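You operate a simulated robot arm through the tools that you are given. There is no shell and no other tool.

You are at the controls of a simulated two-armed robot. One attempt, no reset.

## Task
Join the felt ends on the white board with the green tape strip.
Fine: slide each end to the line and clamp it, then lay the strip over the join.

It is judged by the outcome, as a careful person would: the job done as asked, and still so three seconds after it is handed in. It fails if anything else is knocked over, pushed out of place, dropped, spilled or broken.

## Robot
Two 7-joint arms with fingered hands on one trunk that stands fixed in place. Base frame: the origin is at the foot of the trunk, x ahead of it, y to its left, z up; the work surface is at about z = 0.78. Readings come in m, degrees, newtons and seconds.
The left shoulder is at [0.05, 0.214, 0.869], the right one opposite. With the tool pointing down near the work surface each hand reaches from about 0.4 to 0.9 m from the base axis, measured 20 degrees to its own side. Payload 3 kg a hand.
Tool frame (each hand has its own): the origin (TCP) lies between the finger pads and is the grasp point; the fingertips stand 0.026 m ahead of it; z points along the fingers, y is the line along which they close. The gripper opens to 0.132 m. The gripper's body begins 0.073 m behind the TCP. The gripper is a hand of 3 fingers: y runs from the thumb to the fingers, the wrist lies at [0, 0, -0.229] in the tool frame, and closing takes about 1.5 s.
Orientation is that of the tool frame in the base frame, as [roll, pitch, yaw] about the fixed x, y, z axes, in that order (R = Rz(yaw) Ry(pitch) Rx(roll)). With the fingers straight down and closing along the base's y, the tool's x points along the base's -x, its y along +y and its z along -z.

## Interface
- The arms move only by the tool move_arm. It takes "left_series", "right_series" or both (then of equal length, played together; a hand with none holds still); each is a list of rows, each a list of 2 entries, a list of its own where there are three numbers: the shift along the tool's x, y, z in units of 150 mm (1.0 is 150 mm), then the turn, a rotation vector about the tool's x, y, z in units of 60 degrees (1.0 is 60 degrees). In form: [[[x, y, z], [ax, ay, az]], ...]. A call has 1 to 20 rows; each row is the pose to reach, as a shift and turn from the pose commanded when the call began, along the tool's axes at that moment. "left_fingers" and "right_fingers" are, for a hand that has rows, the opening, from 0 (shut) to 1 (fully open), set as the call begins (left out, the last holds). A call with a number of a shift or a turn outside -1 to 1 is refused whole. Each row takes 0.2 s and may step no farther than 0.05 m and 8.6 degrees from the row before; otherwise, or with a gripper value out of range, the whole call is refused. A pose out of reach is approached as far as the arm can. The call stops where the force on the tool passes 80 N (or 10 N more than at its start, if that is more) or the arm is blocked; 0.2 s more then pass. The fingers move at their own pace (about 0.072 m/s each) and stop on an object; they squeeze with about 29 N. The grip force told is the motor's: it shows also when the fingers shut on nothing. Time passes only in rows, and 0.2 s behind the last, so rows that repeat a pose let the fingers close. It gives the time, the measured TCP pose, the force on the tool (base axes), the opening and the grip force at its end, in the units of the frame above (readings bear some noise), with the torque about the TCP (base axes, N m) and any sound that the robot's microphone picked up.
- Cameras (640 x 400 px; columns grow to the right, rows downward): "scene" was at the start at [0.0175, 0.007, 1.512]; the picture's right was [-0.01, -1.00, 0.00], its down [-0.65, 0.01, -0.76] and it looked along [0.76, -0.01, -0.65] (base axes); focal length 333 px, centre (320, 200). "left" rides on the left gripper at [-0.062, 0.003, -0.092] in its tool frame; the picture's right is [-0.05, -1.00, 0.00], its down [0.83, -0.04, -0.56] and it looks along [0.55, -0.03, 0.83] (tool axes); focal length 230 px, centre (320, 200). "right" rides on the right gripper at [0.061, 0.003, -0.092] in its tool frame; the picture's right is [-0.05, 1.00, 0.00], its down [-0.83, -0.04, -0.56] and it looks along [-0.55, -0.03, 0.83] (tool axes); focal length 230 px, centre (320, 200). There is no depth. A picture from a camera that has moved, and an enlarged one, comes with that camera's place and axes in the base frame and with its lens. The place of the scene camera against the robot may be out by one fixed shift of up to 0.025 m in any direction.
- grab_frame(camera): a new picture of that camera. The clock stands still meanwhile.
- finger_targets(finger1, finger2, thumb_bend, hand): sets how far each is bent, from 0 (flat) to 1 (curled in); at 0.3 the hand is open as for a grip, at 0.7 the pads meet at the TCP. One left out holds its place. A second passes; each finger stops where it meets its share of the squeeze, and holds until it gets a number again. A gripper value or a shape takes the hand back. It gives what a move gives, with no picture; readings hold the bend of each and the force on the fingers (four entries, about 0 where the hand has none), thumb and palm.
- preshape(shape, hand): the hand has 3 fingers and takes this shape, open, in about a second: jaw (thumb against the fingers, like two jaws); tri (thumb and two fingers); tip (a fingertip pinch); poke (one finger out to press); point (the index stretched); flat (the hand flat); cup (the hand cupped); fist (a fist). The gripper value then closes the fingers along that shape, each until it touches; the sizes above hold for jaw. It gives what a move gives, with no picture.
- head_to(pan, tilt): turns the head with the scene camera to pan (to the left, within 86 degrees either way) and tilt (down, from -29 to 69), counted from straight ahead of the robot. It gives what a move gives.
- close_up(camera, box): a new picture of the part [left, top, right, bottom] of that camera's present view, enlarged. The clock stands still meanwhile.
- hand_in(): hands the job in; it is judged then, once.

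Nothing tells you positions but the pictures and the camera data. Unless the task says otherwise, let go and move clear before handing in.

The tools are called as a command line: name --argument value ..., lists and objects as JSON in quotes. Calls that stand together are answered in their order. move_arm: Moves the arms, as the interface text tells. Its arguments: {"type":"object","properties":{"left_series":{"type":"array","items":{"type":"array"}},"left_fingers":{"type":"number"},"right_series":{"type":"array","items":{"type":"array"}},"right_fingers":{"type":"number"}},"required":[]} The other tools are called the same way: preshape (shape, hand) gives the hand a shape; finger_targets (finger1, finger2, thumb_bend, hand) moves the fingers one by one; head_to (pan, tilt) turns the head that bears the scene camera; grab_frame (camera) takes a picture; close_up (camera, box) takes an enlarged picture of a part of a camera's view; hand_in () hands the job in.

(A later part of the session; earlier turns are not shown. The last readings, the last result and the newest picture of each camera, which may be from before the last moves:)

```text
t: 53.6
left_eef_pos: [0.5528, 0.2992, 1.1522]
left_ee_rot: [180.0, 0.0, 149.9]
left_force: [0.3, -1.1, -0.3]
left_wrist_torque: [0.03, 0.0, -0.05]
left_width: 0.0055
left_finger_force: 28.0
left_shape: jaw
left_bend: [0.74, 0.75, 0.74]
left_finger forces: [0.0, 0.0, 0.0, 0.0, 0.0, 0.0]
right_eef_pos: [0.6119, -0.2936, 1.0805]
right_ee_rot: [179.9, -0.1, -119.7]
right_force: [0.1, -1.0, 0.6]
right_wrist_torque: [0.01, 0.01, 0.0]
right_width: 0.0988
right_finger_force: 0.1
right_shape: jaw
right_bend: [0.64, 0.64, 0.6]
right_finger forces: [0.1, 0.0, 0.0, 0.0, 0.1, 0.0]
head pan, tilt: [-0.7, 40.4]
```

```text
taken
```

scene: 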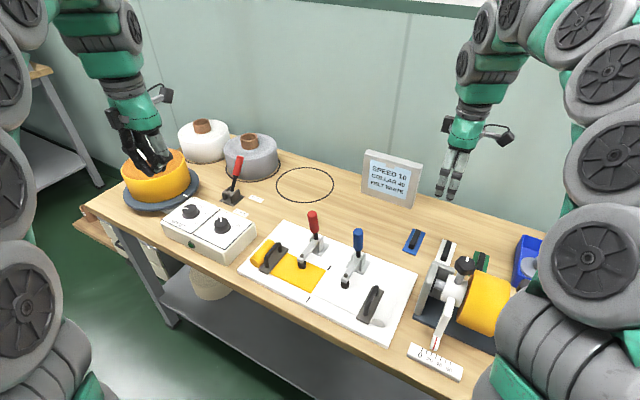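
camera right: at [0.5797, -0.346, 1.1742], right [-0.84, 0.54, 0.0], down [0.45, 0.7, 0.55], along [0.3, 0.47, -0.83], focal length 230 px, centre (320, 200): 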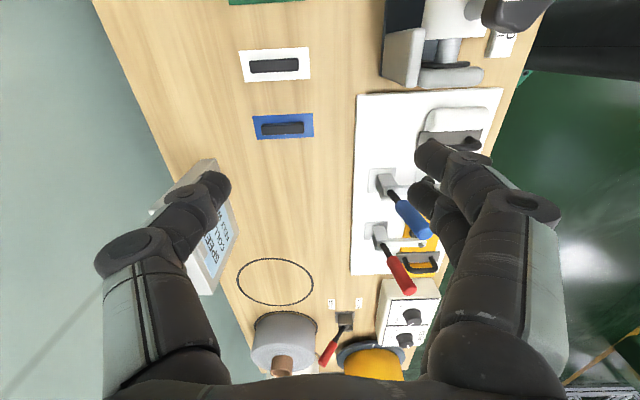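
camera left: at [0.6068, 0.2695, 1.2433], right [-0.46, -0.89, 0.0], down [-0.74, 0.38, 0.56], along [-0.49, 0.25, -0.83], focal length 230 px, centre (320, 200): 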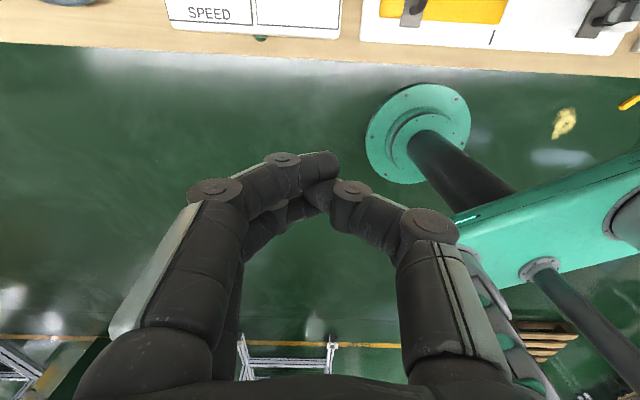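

move_arm --right_series '[[[0.175, -0.084, 0.0], [0, 0, 0]], [[0.35, -0.168, 0.1], [0, 0, 0]], [[0.525, -0.253, 0.25], [0, 0, 0]], [[0.7, -0.337, 0.4], [0, 0, 0]], [[0.873, -0.421, 0.55], [0, 0, 0]], [[0.873, -0.421, 0.667], [0, 0, 0]]]'

grab_frame --camera "right"

grab_frame --camera "scene"

```text
t: 55.0
left_eef_pos: [0.5529, 0.2992, 1.1514]
left_ee_rot: [-179.9, 0.0, 149.8]
left_force: [-0.1, 1.0, 0.2]
left_wrist_torque: [0.02, 0.02, -0.04]
left_width: 0.0057
left_finger_force: 29.0
left_shape: jaw
left_bend: [0.74, 0.75, 0.74]
left_finger forces: [0.0, 0.0, 0.0, 0.0, 0.0, 0.1]
right_eef_pos: [0.6, -0.4385, 0.9804]
right_ee_rot: [179.8, -0.2, -119.9]
right_force: [-0.2, -0.3, 0.0]
right_wrist_torque: [0.01, 0.02, -0.04]
right_width: 0.0988
right_finger_force: 0.1
right_shape: jaw
right_bend: [0.64, 0.64, 0.6]
right_finger forces: [0.1, 0.1, 0.0, 0.1, 0.1, 0.0]
head pan, tilt: [-0.7, 40.4]
```

```text
taken
camera right: at [0.5677, -0.4911, 1.0734], right [-0.84, 0.54, 0.0], down [0.45, 0.7, 0.55], along [0.3, 0.47, -0.83], focal length 230 px, centre (320, 200)
```

right: 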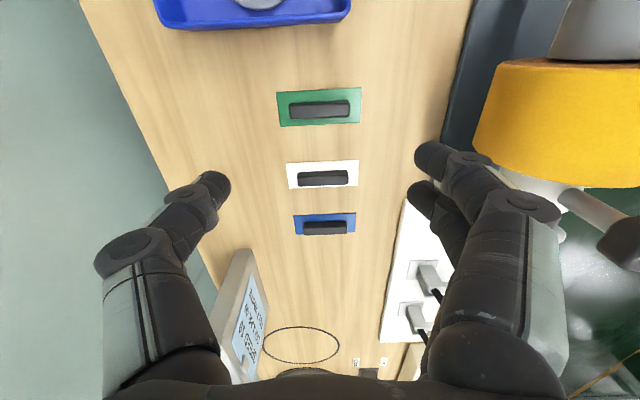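

```text
taken
```

scene: 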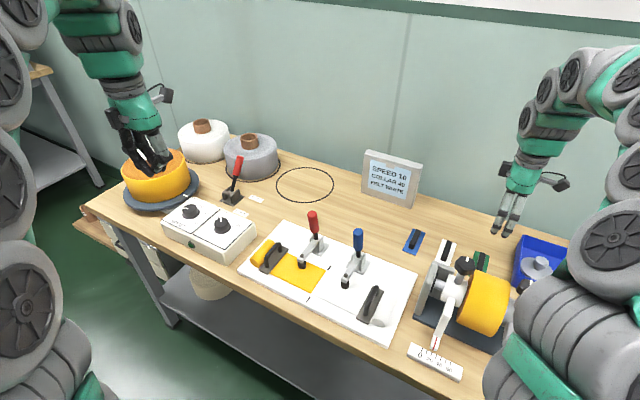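

close_up --camera "right" --box '[240, 60, 400, 160]'

```text
4.00 times, centred on (320, 110) of right
camera zoom: at [0.5677, -0.4911, 1.0734], right [-0.84, 0.54, 0.0], down [0.45, 0.7, 0.55], along [0.3, 0.47, -0.83], focal length 920 px, centre (320, 560)
```

zoom: 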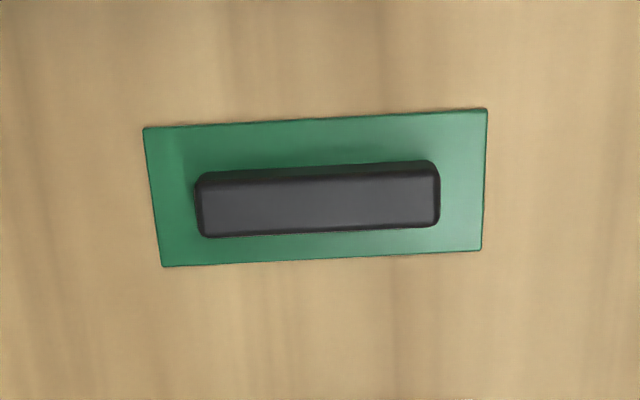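

The hand is nicely over the green strip, with the bar centred between thumb and fingers. Descending part way and checking again.

move_arm --right_series '[[[0, 0, 0.2], [0, 0, 0]], [[0, 0, 0.4], [0, 0, 0]], [[0, 0, 0.6], [0, 0, 0]], [[0, 0, 0.8], [0, 0, 0]]]'

grab_frame --camera "right"

close_up --camera "scene" --box '[430, 170, 560, 300]'

```text
t: 56.0
left_eef_pos: [0.5521, 0.2989, 1.1531]
left_ee_rot: [179.9, 0.1, 149.8]
left_force: [0.0, -0.8, -1.2]
left_wrist_torque: [0.03, 0.02, -0.01]
left_width: 0.0055
left_finger_force: 29.1
left_shape: jaw
left_bend: [0.74, 0.75, 0.74]
left_finger forces: [0.0, 0.0, 0.0, 0.1, 0.1, 0.0]
right_eef_pos: [0.6002, -0.4396, 0.8602]
right_ee_rot: [179.8, -0.1, -120.0]
right_force: [-0.3, 0.2, -0.3]
right_wrist_torque: [0.0, 0.01, 0.0]
right_width: 0.0988
right_finger_force: 0.1
right_shape: jaw
right_bend: [0.64, 0.64, 0.6]
right_finger forces: [0.0, 0.0, 0.0, 0.1, 0.1, 0.0]
head pan, tilt: [-0.7, 40.4]
```

```text
taken
camera right: at [0.5675, -0.4919, 0.9528], right [-0.84, 0.54, 0.0], down [0.45, 0.7, 0.55], along [0.3, 0.47, -0.83], focal length 230 px, centre (320, 200)
```

right: 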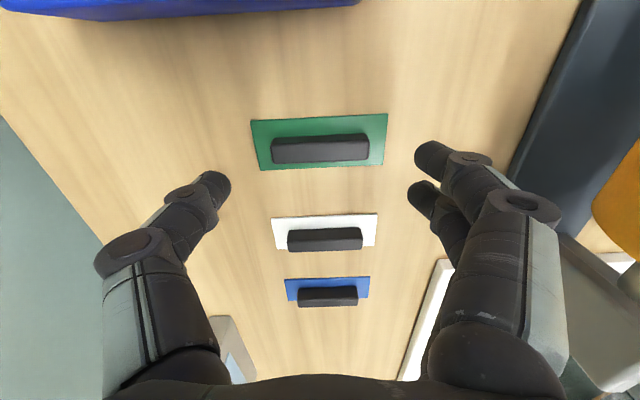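

```text
3.08 times, centred on (495, 235) of scene
camera zoom: at [0.0175, 0.007, 1.512], right [-0.01, -1.0, 0.0], down [-0.65, 0.01, -0.76], along [0.76, -0.01, -0.65], focal length 1024 px, centre (-218, 92)
```

zoom: 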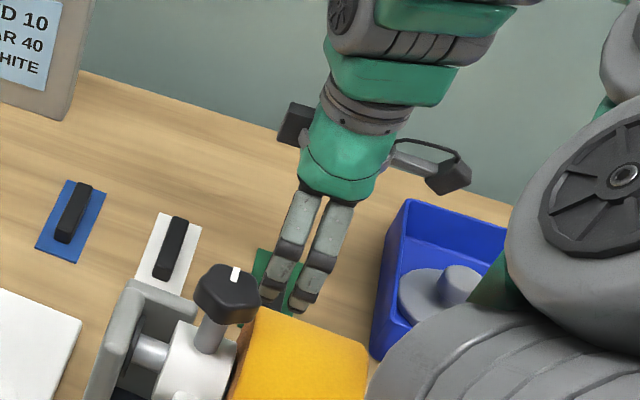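

move_arm --right_series '[[[0, 0, 0], [0, 0, 0]], [[0, 0, 0.07], [0, 0, 0]], [[0, 0, 0.14], [0, 0, 0]], [[0, 0, 0.21], [0, 0, 0]], [[0, 0, 0.28], [0, 0, 0]]]' --right_fingers 0.64

grab_frame --camera "right"

close_up --camera "right" --box '[220, 130, 420, 250]'

close_up --camera "scene" --box '[460, 220, 520, 290]'

```text
t: 57.2
left_eef_pos: [0.5517, 0.3001, 1.1534]
left_ee_rot: [-179.9, 0.1, 149.7]
left_force: [-0.2, -0.3, 0.1]
left_wrist_torque: [0.0, -0.03, -0.02]
left_width: 0.0058
left_finger_force: 29.3
left_shape: jaw
left_bend: [0.74, 0.75, 0.74]
left_finger forces: [0.0, 0.0, 0.0, 0.0, 0.1, 0.0]
right_eef_pos: [0.6026, -0.4366, 0.819]
right_ee_rot: [179.7, -0.2, -119.9]
right_force: [0.4, 0.0, 0.1]
right_wrist_torque: [0.03, 0.01, 0.01]
right_width: 0.0849
right_finger_force: 0.2
right_shape: jaw
right_bend: [0.7, 0.7, 0.68]
right_finger forces: [0.1, 0.0, 0.0, 0.0, 0.0, 0.0]
head pan, tilt: [-0.7, 40.4]
```

```text
taken
camera right: at [0.5682, -0.4903, 0.9118], right [-0.84, 0.54, 0.0], down [0.45, 0.7, 0.55], along [0.3, 0.47, -0.83], focal length 230 px, centre (320, 200)
```

right: 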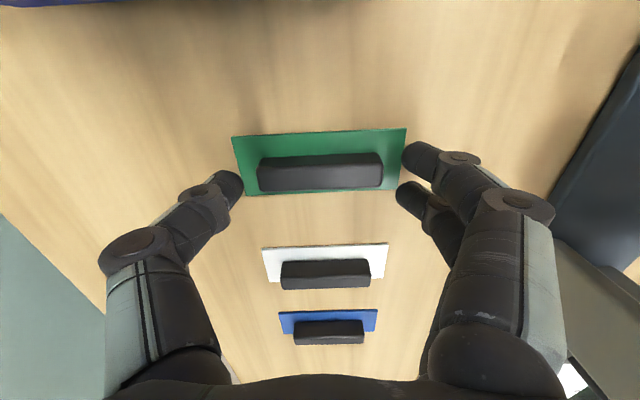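

```text
3.20 times, centred on (320, 190) of right
camera zoom: at [0.5682, -0.4903, 0.9118], right [-0.84, 0.54, 0.0], down [0.45, 0.7, 0.55], along [0.3, 0.47, -0.83], focal length 736 px, centre (320, 232)
```

zoom: 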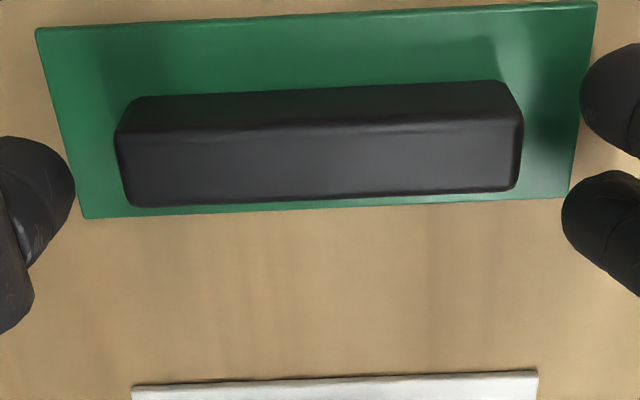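

```text
5.71 times, centred on (490, 255) of scene
camera zoom: at [0.0175, 0.007, 1.512], right [-0.01, -1.0, 0.0], down [-0.65, 0.01, -0.76], along [0.76, -0.01, -0.65], focal length 1902 px, centre (-651, -114)
```

zoom: 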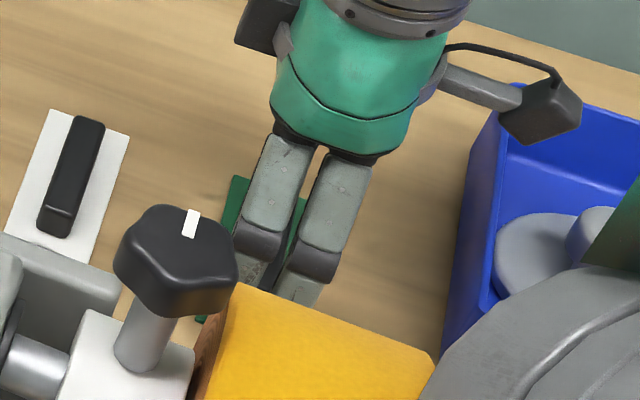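

The bar is 18 mm tall (z 0.78–0.80) and well centred. Lowering the last 7 mm and closing on it.

move_arm --right_series '[[[0, 0, 0.02], [0, 0, 0]], [[0, 0, 0.035], [0, 0, 0]], [[0, 0, 0.047], [0, 0, 0]]]'

close_up --camera "right" --box '[220, 130, 420, 250]'

```text
t: 58.0
left_eef_pos: [0.5518, 0.2996, 1.1523]
left_ee_rot: [179.9, 0.0, 149.8]
left_force: [0.7, -0.2, -0.3]
left_wrist_torque: [-0.01, -0.03, 0.0]
left_width: 0.0056
left_finger_force: 28.8
left_shape: jaw
left_bend: [0.74, 0.75, 0.74]
left_finger forces: [0.0, 0.0, 0.0, 0.0, 0.1, 0.0]
right_eef_pos: [0.6007, -0.4389, 0.8113]
right_ee_rot: [179.8, -0.1, -119.9]
right_force: [0.3, 0.2, 0.0]
right_wrist_torque: [0.0, 0.0, -0.03]
right_width: 0.0848
right_finger_force: 0.0
right_shape: jaw
right_bend: [0.7, 0.7, 0.68]
right_finger forces: [0.0, 0.0, 0.0, 0.0, 0.0, 0.1]
head pan, tilt: [-0.7, 40.4]
```

```text
3.20 times, centred on (320, 190) of right
camera zoom: at [0.5675, -0.4907, 0.9047], right [-0.84, 0.54, 0.0], down [0.45, 0.7, 0.55], along [0.3, 0.47, -0.83], focal length 736 px, centre (320, 232)
```

zoom: 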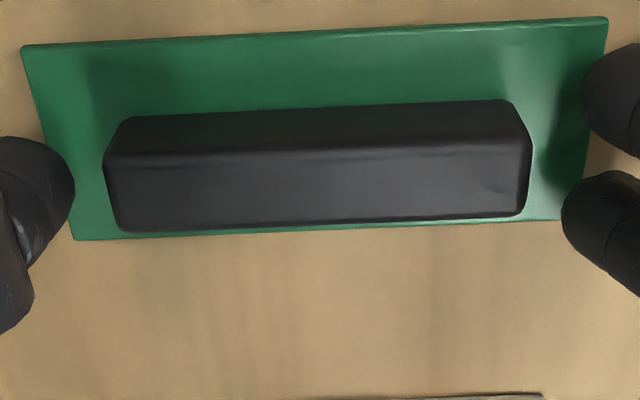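

move_arm --right_series '[[[0, 0, 0], [0, 0, 0]], [[0, 0, 0], [0, 0, 0]], [[0, 0, 0], [0, 0, 0]], [[0, 0, 0], [0, 0, 0]], [[0, 0, 0], [0, 0, 0]]]' --right_fingers 0.4

grab_frame --camera "right"

close_up --camera "right" --box '[220, 130, 420, 250]'

```text
t: 59.2
left_eef_pos: [0.5521, 0.2994, 1.1521]
left_ee_rot: [180.0, 0.0, 149.7]
left_force: [0.2, 0.2, -0.3]
left_wrist_torque: [-0.02, -0.01, 0.0]
left_width: 0.0057
left_finger_force: 29.1
left_shape: jaw
left_bend: [0.74, 0.75, 0.74]
left_finger forces: [0.0, 0.0, 0.1, 0.0, 0.0, 0.0]
right_eef_pos: [0.601, -0.44, 0.8122]
right_ee_rot: [179.8, -0.2, -119.9]
right_force: [0.0, -0.9, 6.1]
right_wrist_torque: [0.13, 0.32, 0.05]
right_width: 0.0545
right_finger_force: 29.0
right_shape: jaw
right_bend: [0.73, 0.74, 0.71]
right_finger forces: [32.4, 19.4, 0.0, 0.0, 26.7, 0.1]
head pan, tilt: [-0.7, 40.4]
```

```text
taken
camera right: at [0.5675, -0.4908, 0.9049], right [-0.84, 0.54, 0.0], down [0.45, 0.7, 0.55], along [0.3, 0.47, -0.83], focal length 230 px, centre (320, 200)
```

right: 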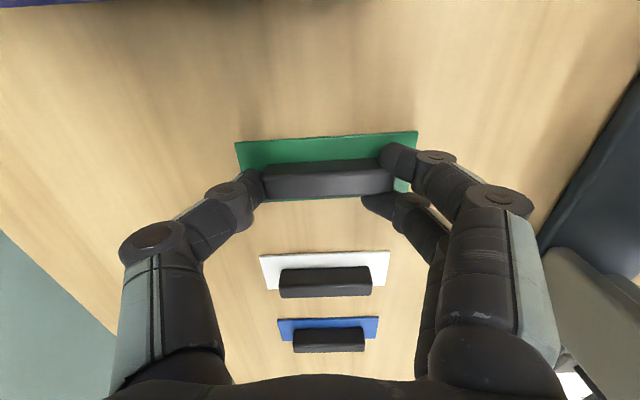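

```text
3.20 times, centred on (320, 190) of right
camera zoom: at [0.5675, -0.4908, 0.9049], right [-0.84, 0.54, 0.0], down [0.45, 0.7, 0.55], along [0.3, 0.47, -0.83], focal length 736 px, centre (320, 232)
```

zoom: 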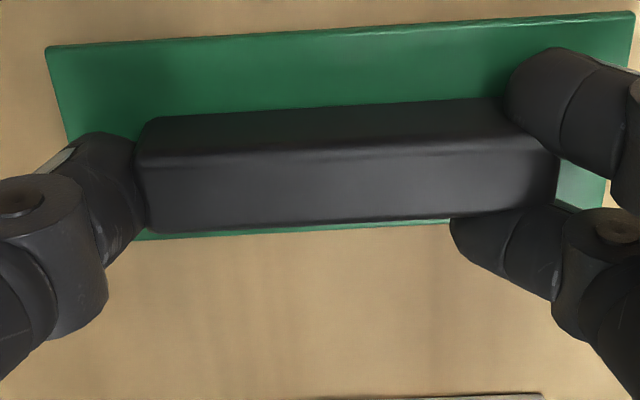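

The thumb holds one end while the two fingers wedge the other end's corners, which makes a firm three-point grip. Lifting slowly by 3 cm to check it.

move_arm --right_series '[[[0, 0, -0.05], [0, 0, 0]], [[0, 0, -0.1], [0, 0, 0]], [[0, 0, -0.15], [0, 0, 0]], [[0, 0, -0.2], [0, 0, 0]], [[0, 0, -0.2], [0, 0, 0]]]'

grab_frame --camera "right"

close_up --camera "scene" --box '[440, 200, 540, 290]'

```text
t: 60.4
left_eef_pos: [0.5525, 0.2982, 1.1539]
left_ee_rot: [179.9, 0.0, 149.8]
left_force: [0.3, -0.2, -0.1]
left_wrist_torque: [0.01, -0.02, -0.02]
left_width: 0.0056
left_finger_force: 29.0
left_shape: jaw
left_bend: [0.74, 0.75, 0.74]
left_finger forces: [0.0, 0.1, 0.1, 0.0, 0.0, 0.0]
right_eef_pos: [0.6015, -0.4381, 0.8414]
right_ee_rot: [179.8, -0.2, -119.9]
right_force: [1.0, 0.5, 0.2]
right_wrist_torque: [0.04, 0.0, -0.04]
right_width: 0.0545
right_finger_force: 28.9
right_shape: jaw
right_bend: [0.73, 0.74, 0.71]
right_finger forces: [31.3, 19.4, 0.0, 0.0, 26.3, 0.0]
head pan, tilt: [-0.7, 40.4]
```

```text
taken
camera right: at [0.5676, -0.4908, 0.9344], right [-0.84, 0.54, 0.0], down [0.45, 0.7, 0.55], along [0.3, 0.47, -0.83], focal length 230 px, centre (320, 200)
```

right: 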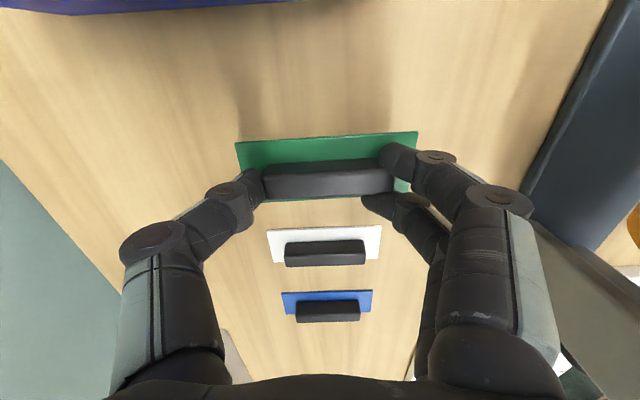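

```text
4.44 times, centred on (490, 245) of scene
camera zoom: at [0.0175, 0.007, 1.512], right [-0.01, -1.0, 0.0], down [-0.65, 0.01, -0.76], along [0.76, -0.01, -0.65], focal length 1480 px, centre (-436, 0)
```

zoom: 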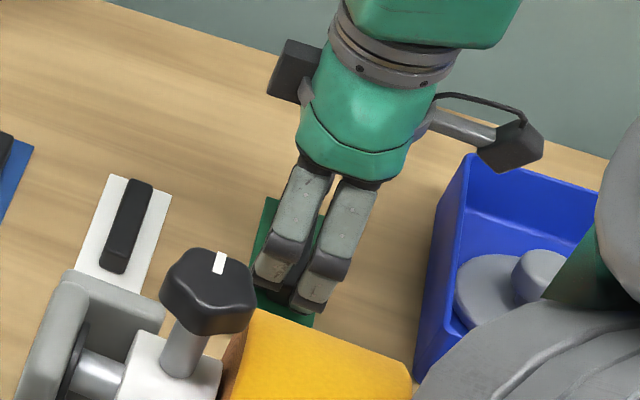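

The strip lifts flat and steady, its centre about 5 mm toward the robot from the grip point. Raising it well above the clamps and carrying it toward the join.

move_arm --right_series '[[[0, 0, -0.2], [0, 0, 0]], [[0, 0, -0.4], [0, 0, 0]], [[0, 0, -0.6], [0, 0, 0]], [[0, 0, -0.8], [0, 0, 0]], [[0, 0, -1.0], [0, 0, 0]]]'

move_arm --right_series '[[[-0.1, 0.07, -0.15], [0, 0, 0]], [[-0.3, 0.2, -0.3], [0, 0, 0]], [[-0.5, 0.33, -0.4], [0, 0, 0]], [[-0.7, 0.47, -0.4], [0, 0, 0]], [[-0.85, 0.57, -0.4], [0, 0, 0]], [[-0.95, 0.63, -0.4], [0, 0, 0]]]'

grab_frame --camera "right"

grab_frame --camera "scene"

```text
t: 61.6
left_eef_pos: [0.5527, 0.3001, 1.1523]
left_ee_rot: [-180.0, 0.0, 149.8]
left_force: [-0.3, -0.3, -0.3]
left_wrist_torque: [0.0, -0.03, 0.03]
left_width: 0.0052
left_finger_force: 28.9
left_shape: jaw
left_bend: [0.74, 0.75, 0.74]
left_finger forces: [0.0, 0.0, 0.0, 0.1, 0.0, 0.0]
right_eef_pos: [0.602, -0.439, 0.9922]
right_ee_rot: [179.9, -0.1, -119.9]
right_force: [-0.9, 0.2, 0.3]
right_wrist_torque: [0.05, 0.04, -0.01]
right_width: 0.0543
right_finger_force: 28.7
right_shape: jaw
right_bend: [0.73, 0.74, 0.71]
right_finger forces: [31.4, 19.2, 0.1, 0.0, 26.2, 0.0]
head pan, tilt: [-0.7, 40.4]
```

```text
t: 63.0
left_eef_pos: [0.5529, 0.2997, 1.151]
left_ee_rot: [180.0, 0.0, 149.7]
left_force: [-0.3, -0.4, 0.2]
left_wrist_torque: [-0.01, -0.01, -0.02]
left_width: 0.0055
left_finger_force: 28.9
left_shape: jaw
left_bend: [0.74, 0.75, 0.74]
left_finger forces: [0.0, 0.0, 0.0, 0.0, 0.0, 0.1]
right_eef_pos: [0.5912, -0.2679, 1.0528]
right_ee_rot: [179.7, 0.0, -119.9]
right_force: [0.5, -0.1, -0.6]
right_wrist_torque: [0.04, -0.02, -0.02]
right_width: 0.0542
right_finger_force: 28.8
right_shape: jaw
right_bend: [0.73, 0.74, 0.71]
right_finger forces: [31.4, 19.2, 0.1, 0.0, 26.2, 0.1]
head pan, tilt: [-0.7, 40.4]
```

```text
taken
camera right: at [0.5574, -0.3194, 1.1449], right [-0.84, 0.54, 0.0], down [0.45, 0.7, 0.55], along [0.3, 0.47, -0.83], focal length 230 px, centre (320, 200)
```

right: 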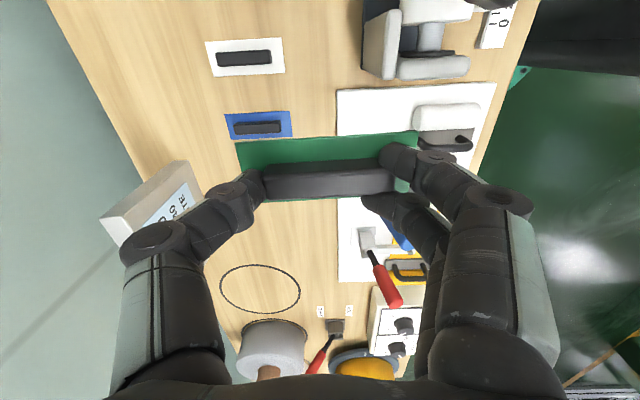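

```text
taken
```

scene: 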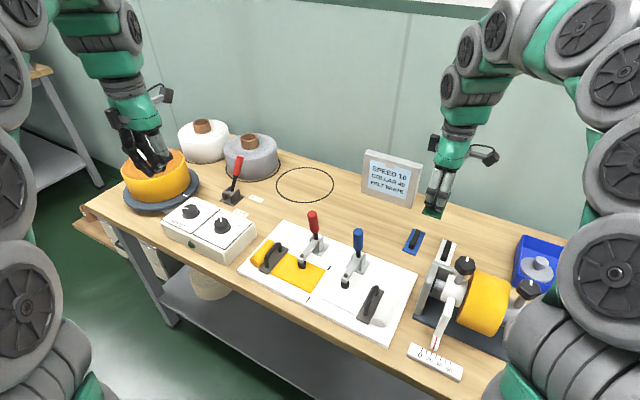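

move_arm --right_series '[[[-0.1, 0.08, 0], [0, 0, 0]], [[-0.25, 0.21, 0], [0, 0, 0]], [[-0.4, 0.335, 0], [0, 0, 0]], [[-0.55, 0.46, 0], [0, 0, 0]], [[-0.675, 0.565, 0], [0, 0, 0]]]'

move_arm --right_series '[[[-0.15, 0.125, 0], [0, 0, 0]], [[-0.3, 0.25, 0], [0, 0, 0]], [[-0.45, 0.375, 0], [0, 0, 0]], [[-0.58, 0.485, 0], [0, 0, 0]], [[-0.675, 0.565, 0], [0, 0, 0]], [[-0.675, 0.565, 0], [0, 0, 0]]]'

grab_frame --camera "right"

grab_frame --camera "scene"

close_up --camera "scene" --box '[260, 170, 400, 320]'

```text
t: 64.2
left_eef_pos: [0.5507, 0.2991, 1.152]
left_ee_rot: [-180.0, 0.0, 149.8]
left_force: [0.6, -0.2, 0.6]
left_wrist_torque: [0.03, 0.0, 0.0]
left_width: 0.0056
left_finger_force: 29.0
left_shape: jaw
left_bend: [0.74, 0.75, 0.74]
left_finger forces: [0.1, 0.0, 0.0, 0.1, 0.1, 0.1]
right_eef_pos: [0.568, -0.1387, 1.0524]
right_ee_rot: [179.8, -0.1, -119.8]
right_force: [0.1, -0.7, -0.2]
right_wrist_torque: [-0.02, -0.01, 0.02]
right_width: 0.054
right_finger_force: 28.9
right_shape: jaw
right_bend: [0.73, 0.74, 0.71]
right_finger forces: [31.3, 19.2, 0.0, 0.1, 26.1, 0.0]
head pan, tilt: [-0.7, 40.4]
```

```text
t: 65.6
left_eef_pos: [0.5523, 0.3, 1.1526]
left_ee_rot: [180.0, -0.1, 149.8]
left_force: [0.3, -0.9, -0.7]
left_wrist_torque: [0.01, 0.0, 0.04]
left_width: 0.0053
left_finger_force: 28.9
left_shape: jaw
left_bend: [0.74, 0.75, 0.74]
left_finger forces: [0.0, 0.1, 0.1, 0.0, 0.0, 0.0]
right_eef_pos: [0.5439, -0.0088, 1.0502]
right_ee_rot: [179.8, -0.1, -120.0]
right_force: [-0.1, 0.2, -1.1]
right_wrist_torque: [-0.03, 0.01, 0.02]
right_width: 0.0537
right_finger_force: 28.6
right_shape: jaw
right_bend: [0.72, 0.74, 0.71]
right_finger forces: [31.4, 19.2, 0.0, 0.0, 26.0, 0.1]
head pan, tilt: [-0.7, 40.4]
```

```text
taken
camera right: at [0.5111, -0.0604, 1.1442], right [-0.84, 0.54, 0.0], down [0.45, 0.7, 0.55], along [0.3, 0.47, -0.83], focal length 230 px, centre (320, 200)
```

right: 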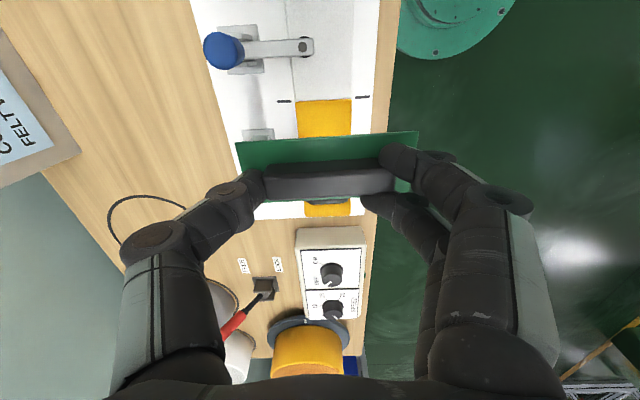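

```text
taken
```

scene: 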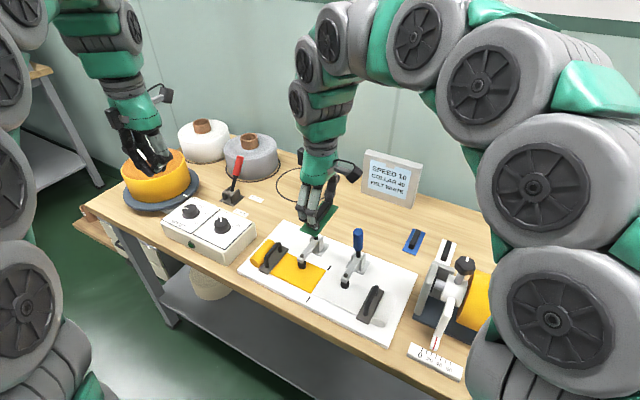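

```text
2.67 times, centred on (330, 245) of scene
camera zoom: at [0.0175, 0.007, 1.512], right [-0.01, -1.0, 0.0], down [-0.65, 0.01, -0.76], along [0.76, -0.01, -0.65], focal length 888 px, centre (293, 80)
```

zoom: 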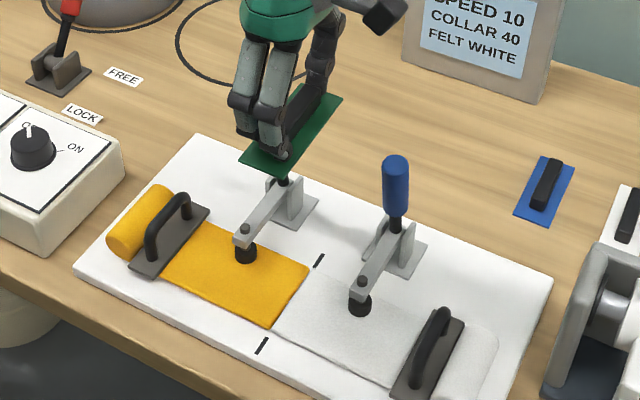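

close_up --camera "right" --box '[230, 60, 420, 220]'

```text
2.50 times, centred on (325, 140) of right
camera zoom: at [0.5111, -0.0604, 1.1442], right [-0.84, 0.54, 0.0], down [0.45, 0.7, 0.55], along [0.3, 0.47, -0.83], focal length 575 px, centre (308, 350)
```

zoom: 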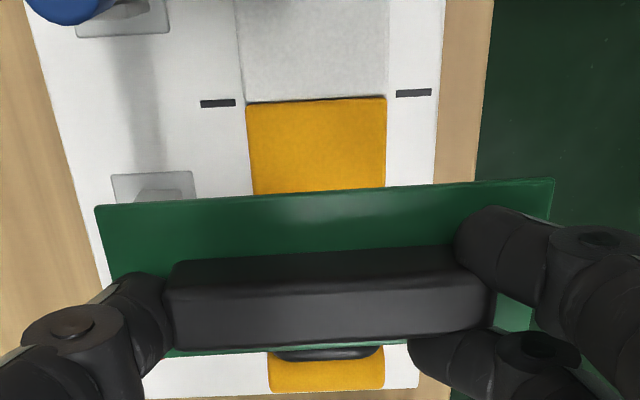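

The hand hovers over the join; the marks and seam are in view. The strip's centre is within 1 mm of the line in both directions and rotated under 1°, which I'll correct while lowering straight down between the two clamps.

move_arm --right_series '[[[0.0, -0.003, 0.15], [0, 0, 0.013]], [[0.0, -0.005, 0.3], [0, 0, 0.013]], [[0.0, -0.005, 0.45], [0, 0, 0.013]], [[0.0, -0.005, 0.6], [0, 0, 0.013]], [[0.0, -0.005, 0.7], [0, 0, 0.013]], [[0.0, -0.005, 0.7], [0, 0, 0.013]]]'

grab_frame --camera "right"

close_up --camera "scene" --box '[260, 170, 400, 320]'

close_up --camera "right" --box '[230, 60, 420, 220]'

```text
t: 67.0
left_eef_pos: [0.5509, 0.3004, 1.1515]
left_ee_rot: [180.0, 0.0, 149.7]
left_force: [-0.3, -0.2, -0.5]
left_wrist_torque: [0.03, -0.02, 0.04]
left_width: 0.0055
left_finger_force: 29.2
left_shape: jaw
left_bend: [0.74, 0.75, 0.74]
left_finger forces: [0.1, 0.0, 0.0, 0.0, 0.1, 0.1]
right_eef_pos: [0.5463, -0.0088, 0.9478]
right_ee_rot: [179.8, -0.1, -120.7]
right_force: [0.6, 1.3, -0.8]
right_wrist_torque: [0.03, -0.01, 0.01]
right_width: 0.0532
right_finger_force: 28.7
right_shape: jaw
right_bend: [0.72, 0.74, 0.71]
right_finger forces: [31.4, 18.8, 0.1, 0.0, 25.9, 0.0]
head pan, tilt: [-0.7, 40.4]
```

```text
taken
camera right: at [0.5115, -0.0606, 1.0407], right [-0.83, 0.55, 0.0], down [0.46, 0.69, 0.55], along [0.3, 0.46, -0.83], focal length 230 px, centre (320, 200)
```

right: 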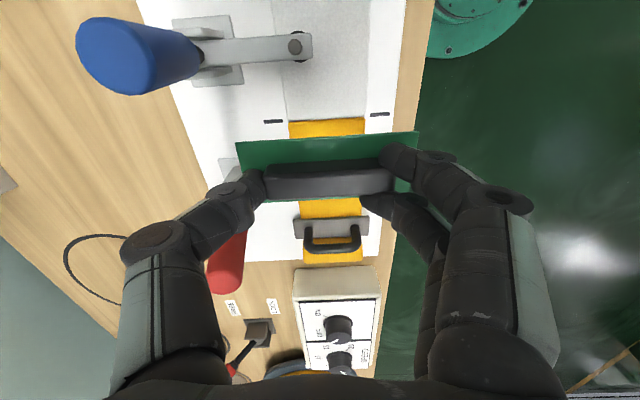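

```text
2.67 times, centred on (330, 245) of scene
camera zoom: at [0.0175, 0.007, 1.512], right [-0.01, -1.0, 0.0], down [-0.65, 0.01, -0.76], along [0.76, -0.01, -0.65], focal length 888 px, centre (293, 80)
```

zoom: 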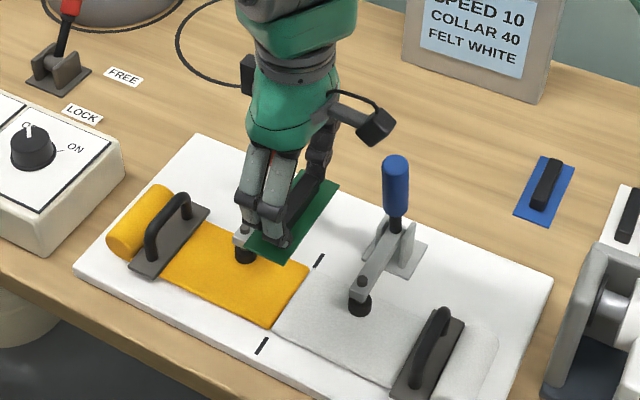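

```text
2.50 times, centred on (325, 140) of right
camera zoom: at [0.5115, -0.0606, 1.0407], right [-0.83, 0.55, 0.0], down [0.46, 0.69, 0.55], along [0.3, 0.46, -0.83], focal length 575 px, centre (308, 350)
```

zoom: 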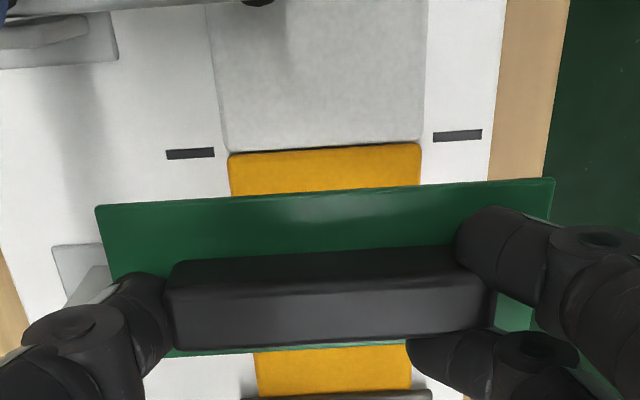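

move_arm --right_series '[[[0.008, 0.008, 0.1], [0, 0, 0]], [[0.008, 0.008, 0.2], [0, 0, 0]], [[0.008, 0.008, 0.3], [0, 0, 0]], [[0.008, 0.008, 0.4], [0, 0, 0]], [[0.008, 0.008, 0.5], [0, 0, 0]], [[0.008, 0.008, 0.6], [0, 0, 0]], [[0.008, 0.008, 0.6], [0, 0, 0]]]'

grab_frame --camera "right"

close_up --camera "scene" --box '[270, 190, 380, 310]'

close_up --camera "right" --box '[230, 80, 420, 240]'

```text
t: 68.6
left_eef_pos: [0.5526, 0.2984, 1.1531]
left_ee_rot: [-179.9, 0.1, 149.8]
left_force: [0.1, -0.2, 1.0]
left_wrist_torque: [0.02, -0.02, 0.0]
left_width: 0.0057
left_finger_force: 29.1
left_shape: jaw
left_bend: [0.74, 0.75, 0.74]
left_finger forces: [0.0, 0.0, 0.0, 0.1, 0.0, 0.1]
right_eef_pos: [0.5434, -0.0089, 0.8563]
right_ee_rot: [179.8, -0.1, -120.7]
right_force: [0.7, -0.8, -0.5]
right_wrist_torque: [-0.01, 0.03, 0.03]
right_width: 0.0533
right_finger_force: 29.2
right_shape: jaw
right_bend: [0.72, 0.74, 0.71]
right_finger forces: [31.3, 19.0, 0.0, 0.0, 25.8, 0.1]
head pan, tilt: [-0.7, 40.4]
```

```text
taken
camera right: at [0.5095, -0.0606, 0.9496], right [-0.83, 0.55, 0.0], down [0.46, 0.69, 0.55], along [0.3, 0.46, -0.83], focal length 230 px, centre (320, 200)
```

right: 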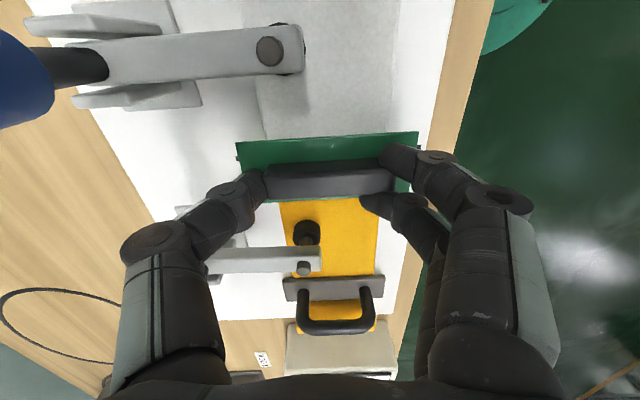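

```text
3.33 times, centred on (325, 250) of scene
camera zoom: at [0.0175, 0.007, 1.512], right [-0.01, -1.0, 0.0], down [-0.65, 0.01, -0.76], along [0.76, -0.01, -0.65], focal length 1110 px, centre (303, 33)
```

zoom: 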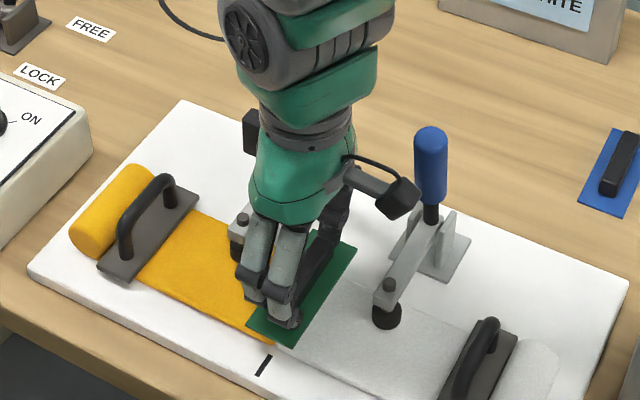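

```text
2.50 times, centred on (325, 160) of right
camera zoom: at [0.5095, -0.0606, 0.9496], right [-0.83, 0.55, 0.0], down [0.46, 0.69, 0.55], along [0.3, 0.46, -0.83], focal length 575 px, centre (308, 300)
```

zoom: 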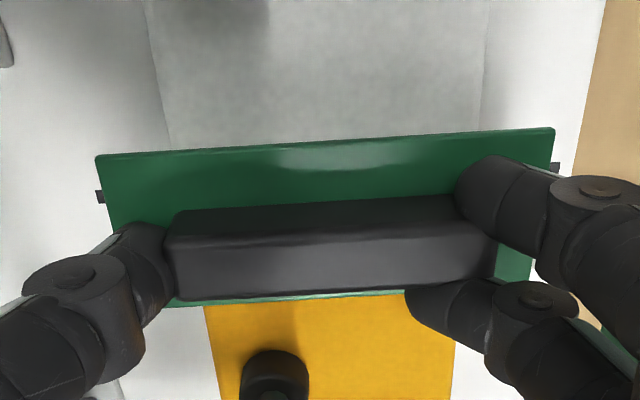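

Aligned to about 0.5 mm, with the marks peeking out evenly at both strip ends. Lowering the last 2 cm in small steps and watching the force.

move_arm --right_series '[[[0.003, 0, 0.03], [0, 0, -0.006]], [[0.003, 0, 0.06], [0, 0, -0.006]], [[0.003, 0, 0.09], [0, 0, -0.006]], [[0.003, 0, 0.11], [0, 0, -0.006]]]'

close_up --camera "right" --box '[230, 80, 420, 240]'

close_up --camera "scene" --box '[290, 230, 360, 300]'

```text
t: 69.6
left_eef_pos: [0.5519, 0.2993, 1.1516]
left_ee_rot: [180.0, 0.0, 149.8]
left_force: [-0.8, 0.5, 0.1]
left_wrist_torque: [0.03, -0.02, 0.03]
left_width: 0.0056
left_finger_force: 28.9
left_shape: jaw
left_bend: [0.74, 0.75, 0.74]
left_finger forces: [0.1, 0.0, 0.0, 0.1, 0.0, 0.1]
right_eef_pos: [0.5441, -0.0099, 0.8396]
right_ee_rot: [179.7, 0.0, -120.4]
right_force: [0.1, 0.2, -0.2]
right_wrist_torque: [0.02, 0.01, -0.03]
right_width: 0.0533
right_finger_force: 28.4
right_shape: jaw
right_bend: [0.72, 0.74, 0.71]
right_finger forces: [31.3, 18.9, 0.0, 0.0, 25.8, 0.0]
head pan, tilt: [-0.7, 40.4]
```

```text
2.50 times, centred on (325, 160) of right
camera zoom: at [0.5105, -0.0612, 0.933], right [-0.84, 0.55, 0.0], down [0.46, 0.69, 0.55], along [0.3, 0.47, -0.83], focal length 575 px, centre (308, 300)
```

zoom: 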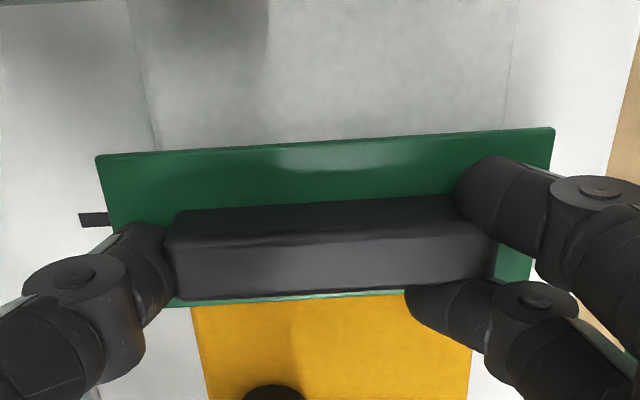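

```text
5.71 times, centred on (325, 265) of scene
camera zoom: at [0.0175, 0.007, 1.512], right [-0.01, -1.0, 0.0], down [-0.65, 0.01, -0.76], along [0.76, -0.01, -0.65], focal length 1902 px, centre (291, -171)
```

zoom: 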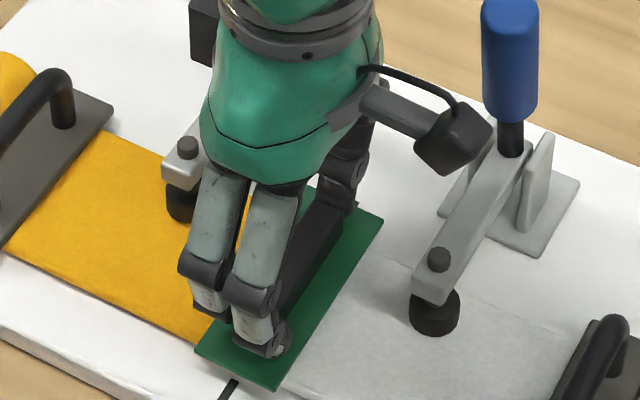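

move_arm --right_series '[[[0, 0, 0.012], [0, 0, 0]], [[0, 0, 0.024], [0, 0, 0]], [[0, 0, 0.024], [0, 0, 0]]]'

move_arm --right_series '[[[0, 0, 0.01], [0, 0, 0]], [[0, 0, 0.01], [0, 0, 0]]]'

```text
t: 70.4
left_eef_pos: [0.552, 0.2987, 1.1516]
left_ee_rot: [180.0, 0.0, 149.8]
left_force: [0.2, -0.7, -0.6]
left_wrist_torque: [0.02, 0.01, -0.02]
left_width: 0.0054
left_finger_force: 28.8
left_shape: jaw
left_bend: [0.74, 0.75, 0.74]
left_finger forces: [0.1, 0.1, 0.0, 0.1, 0.0, 0.1]
right_eef_pos: [0.5432, -0.0091, 0.8362]
right_ee_rot: [179.8, -0.1, -120.2]
right_force: [-0.3, 0.2, -2.1]
right_wrist_torque: [0.0, 0.01, 0.02]
right_width: 0.0531
right_finger_force: 29.4
right_shape: jaw
right_bend: [0.72, 0.74, 0.71]
right_finger forces: [31.3, 18.9, 0.0, 0.1, 25.8, 0.0]
head pan, tilt: [-0.7, 40.4]
```

```text
t: 71.0
left_eef_pos: [0.551, 0.2999, 1.1523]
left_ee_rot: [180.0, 0.0, 149.8]
left_force: [-0.1, 0.0, -0.3]
left_wrist_torque: [0.0, -0.01, 0.03]
left_width: 0.0056
left_finger_force: 29.3
left_shape: jaw
left_bend: [0.74, 0.75, 0.74]
left_finger forces: [0.0, 0.0, 0.1, 0.1, 0.0, 0.1]
right_eef_pos: [0.5425, -0.0092, 0.8352]
right_ee_rot: [179.8, -0.1, -120.2]
right_force: [0.8, 0.3, 11.1]
right_wrist_torque: [0.22, 0.42, -0.03]
right_width: 0.0535
right_finger_force: 29.0
right_shape: jaw
right_bend: [0.72, 0.75, 0.71]
right_finger forces: [32.2, 21.2, 0.0, 0.1, 26.9, 0.1]
head pan, tilt: [-0.7, 40.4]
```

The strip has touched down on the felt (11 N). Checking its placement before letting go.

grab_frame --camera "right"

close_up --camera "scene" --box '[290, 230, 360, 300]'

```text
taken
camera right: at [0.5098, -0.0612, 0.9287], right [-0.84, 0.55, 0.0], down [0.46, 0.69, 0.55], along [0.3, 0.47, -0.83], focal length 230 px, centre (320, 200)
```

right: 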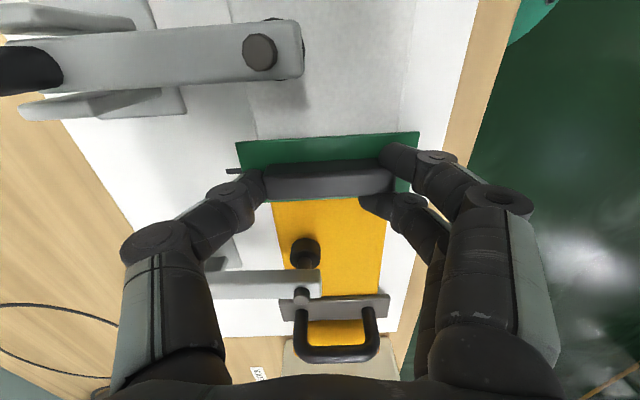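

```text
5.71 times, centred on (325, 265) of scene
camera zoom: at [0.0174, 0.007, 1.512], right [-0.01, -1.0, 0.0], down [-0.65, 0.01, -0.76], along [0.76, -0.01, -0.65], focal length 1902 px, centre (291, -171)
```

zoom: 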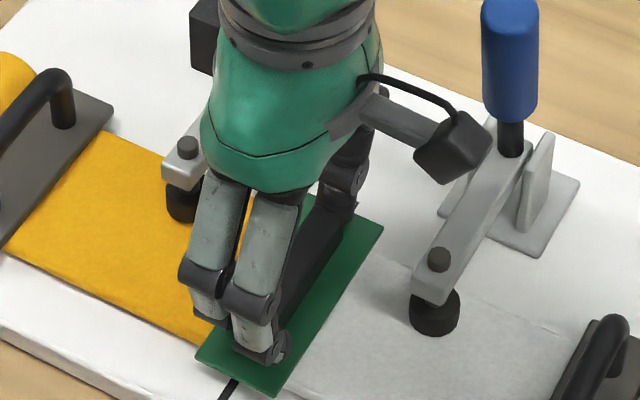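

Well placed: the strip lies along the seam, on both felts. Opening the fingers.

move_arm --right_series '[[[0, 0, 0], [0, 0, 0]], [[0, 0, 0], [0, 0, 0]], [[0, 0, 0], [0, 0, 0]]]' --right_fingers 0.62

close_up --camera "right" --box '[210, 100, 440, 260]'

close_up --camera "scene" --box '[290, 230, 360, 300]'

```text
t: 71.8
left_eef_pos: [0.552, 0.2981, 1.1525]
left_ee_rot: [180.0, 0.0, 149.8]
left_force: [0.8, 0.1, -0.9]
left_wrist_torque: [-0.02, -0.02, 0.0]
left_width: 0.0058
left_finger_force: 28.8
left_shape: jaw
left_bend: [0.74, 0.75, 0.74]
left_finger forces: [0.1, 0.1, 0.1, 0.0, 0.1, 0.1]
right_eef_pos: [0.5435, -0.0104, 0.8364]
right_ee_rot: [179.8, -0.1, -120.3]
right_force: [1.4, -0.6, 2.4]
right_wrist_torque: [-0.05, 0.04, 0.01]
right_width: 0.0788
right_finger_force: 0.1
right_shape: jaw
right_bend: [0.71, 0.73, 0.7]
right_finger forces: [14.3, 14.3, 0.0, 0.1, 0.0, 0.1]
head pan, tilt: [-0.7, 40.4]
```

```text
2.50 times, centred on (325, 180) of right
camera zoom: at [0.5095, -0.0614, 0.9283], right [-0.84, 0.55, 0.0], down [0.46, 0.69, 0.55], along [0.3, 0.46, -0.83], focal length 575 px, centre (308, 250)
```

zoom: 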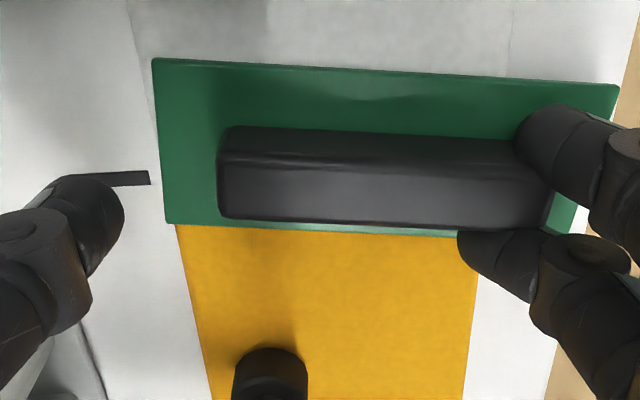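

```text
5.71 times, centred on (325, 265) of scene
camera zoom: at [0.0174, 0.007, 1.512], right [-0.01, -1.0, 0.0], down [-0.65, 0.01, -0.76], along [0.76, -0.01, -0.65], focal length 1902 px, centre (291, -171)
```

zoom: 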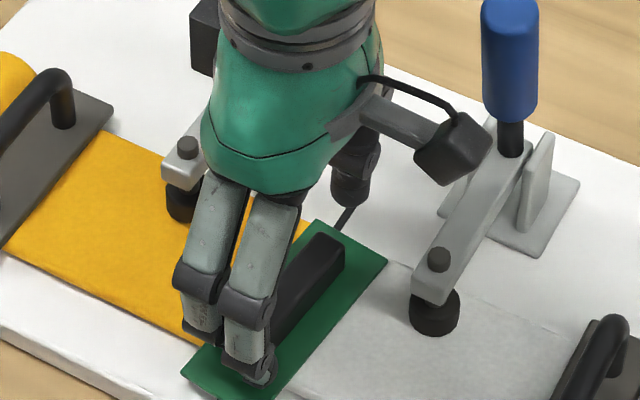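

The bar's end had wedged between the two fingers, so the strip was dragged about 12 mm and turned about 7° as they opened; it is still pinched by those two fingers. I'll lift it 3 mm, turn and shift the hand to bring it back onto the line, and then release the fingers one at a time.

move_arm --right_series '[[[0, 0, -0.01], [0, 0, 0]], [[0, 0, -0.025], [0, 0, 0]], [[-0.015, -0.03, -0.025], [0, 0, -0.04]], [[-0.03, -0.055, -0.025], [0, 0, -0.08]], [[-0.041, -0.075, -0.025], [0, 0, -0.117]], [[-0.041, -0.075, -0.025], [0, 0, -0.117]]]'

close_up --camera "right" --box '[210, 100, 440, 260]'

close_up --camera "scene" --box '[290, 230, 360, 300]'

```text
t: 73.2
left_eef_pos: [0.552, 0.2991, 1.1512]
left_ee_rot: [-180.0, 0.0, 149.8]
left_force: [-0.3, -0.3, 0.0]
left_wrist_torque: [0.01, 0.01, 0.02]
left_width: 0.0054
left_finger_force: 29.0
left_shape: jaw
left_bend: [0.74, 0.75, 0.74]
left_finger forces: [0.0, 0.1, 0.0, 0.0, 0.0, 0.0]
right_eef_pos: [0.5565, -0.0092, 0.8387]
right_ee_rot: [179.8, -0.1, -113.2]
right_force: [-1.0, 0.2, 0.2]
right_wrist_torque: [-0.04, 0.01, 0.01]
right_width: 0.0808
right_finger_force: 0.0
right_shape: jaw
right_bend: [0.69, 0.72, 0.7]
right_finger forces: [10.7, 10.8, 0.0, 0.0, 0.1, 0.0]
head pan, tilt: [-0.7, 40.4]
```

```text
2.50 times, centred on (325, 180) of right
camera zoom: at [0.5291, -0.0649, 0.9318], right [-0.9, 0.44, 0.0], down [0.37, 0.75, 0.55], along [0.24, 0.5, -0.83], focal length 575 px, centre (308, 250)
```

zoom: 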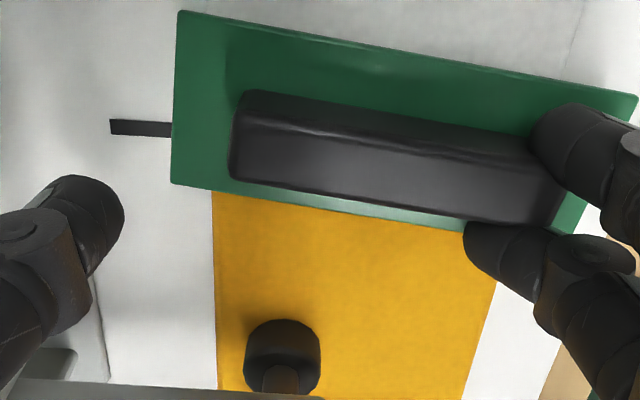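

```text
5.71 times, centred on (325, 265) of scene
camera zoom: at [0.0174, 0.007, 1.512], right [-0.01, -1.0, 0.0], down [-0.65, 0.01, -0.76], along [0.76, -0.01, -0.65], focal length 1902 px, centre (291, -171)
```

zoom: 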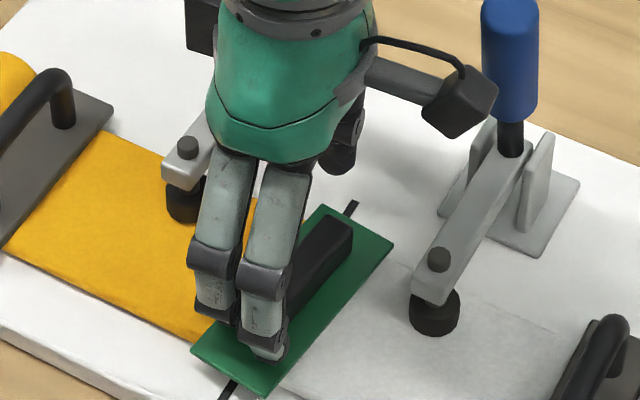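

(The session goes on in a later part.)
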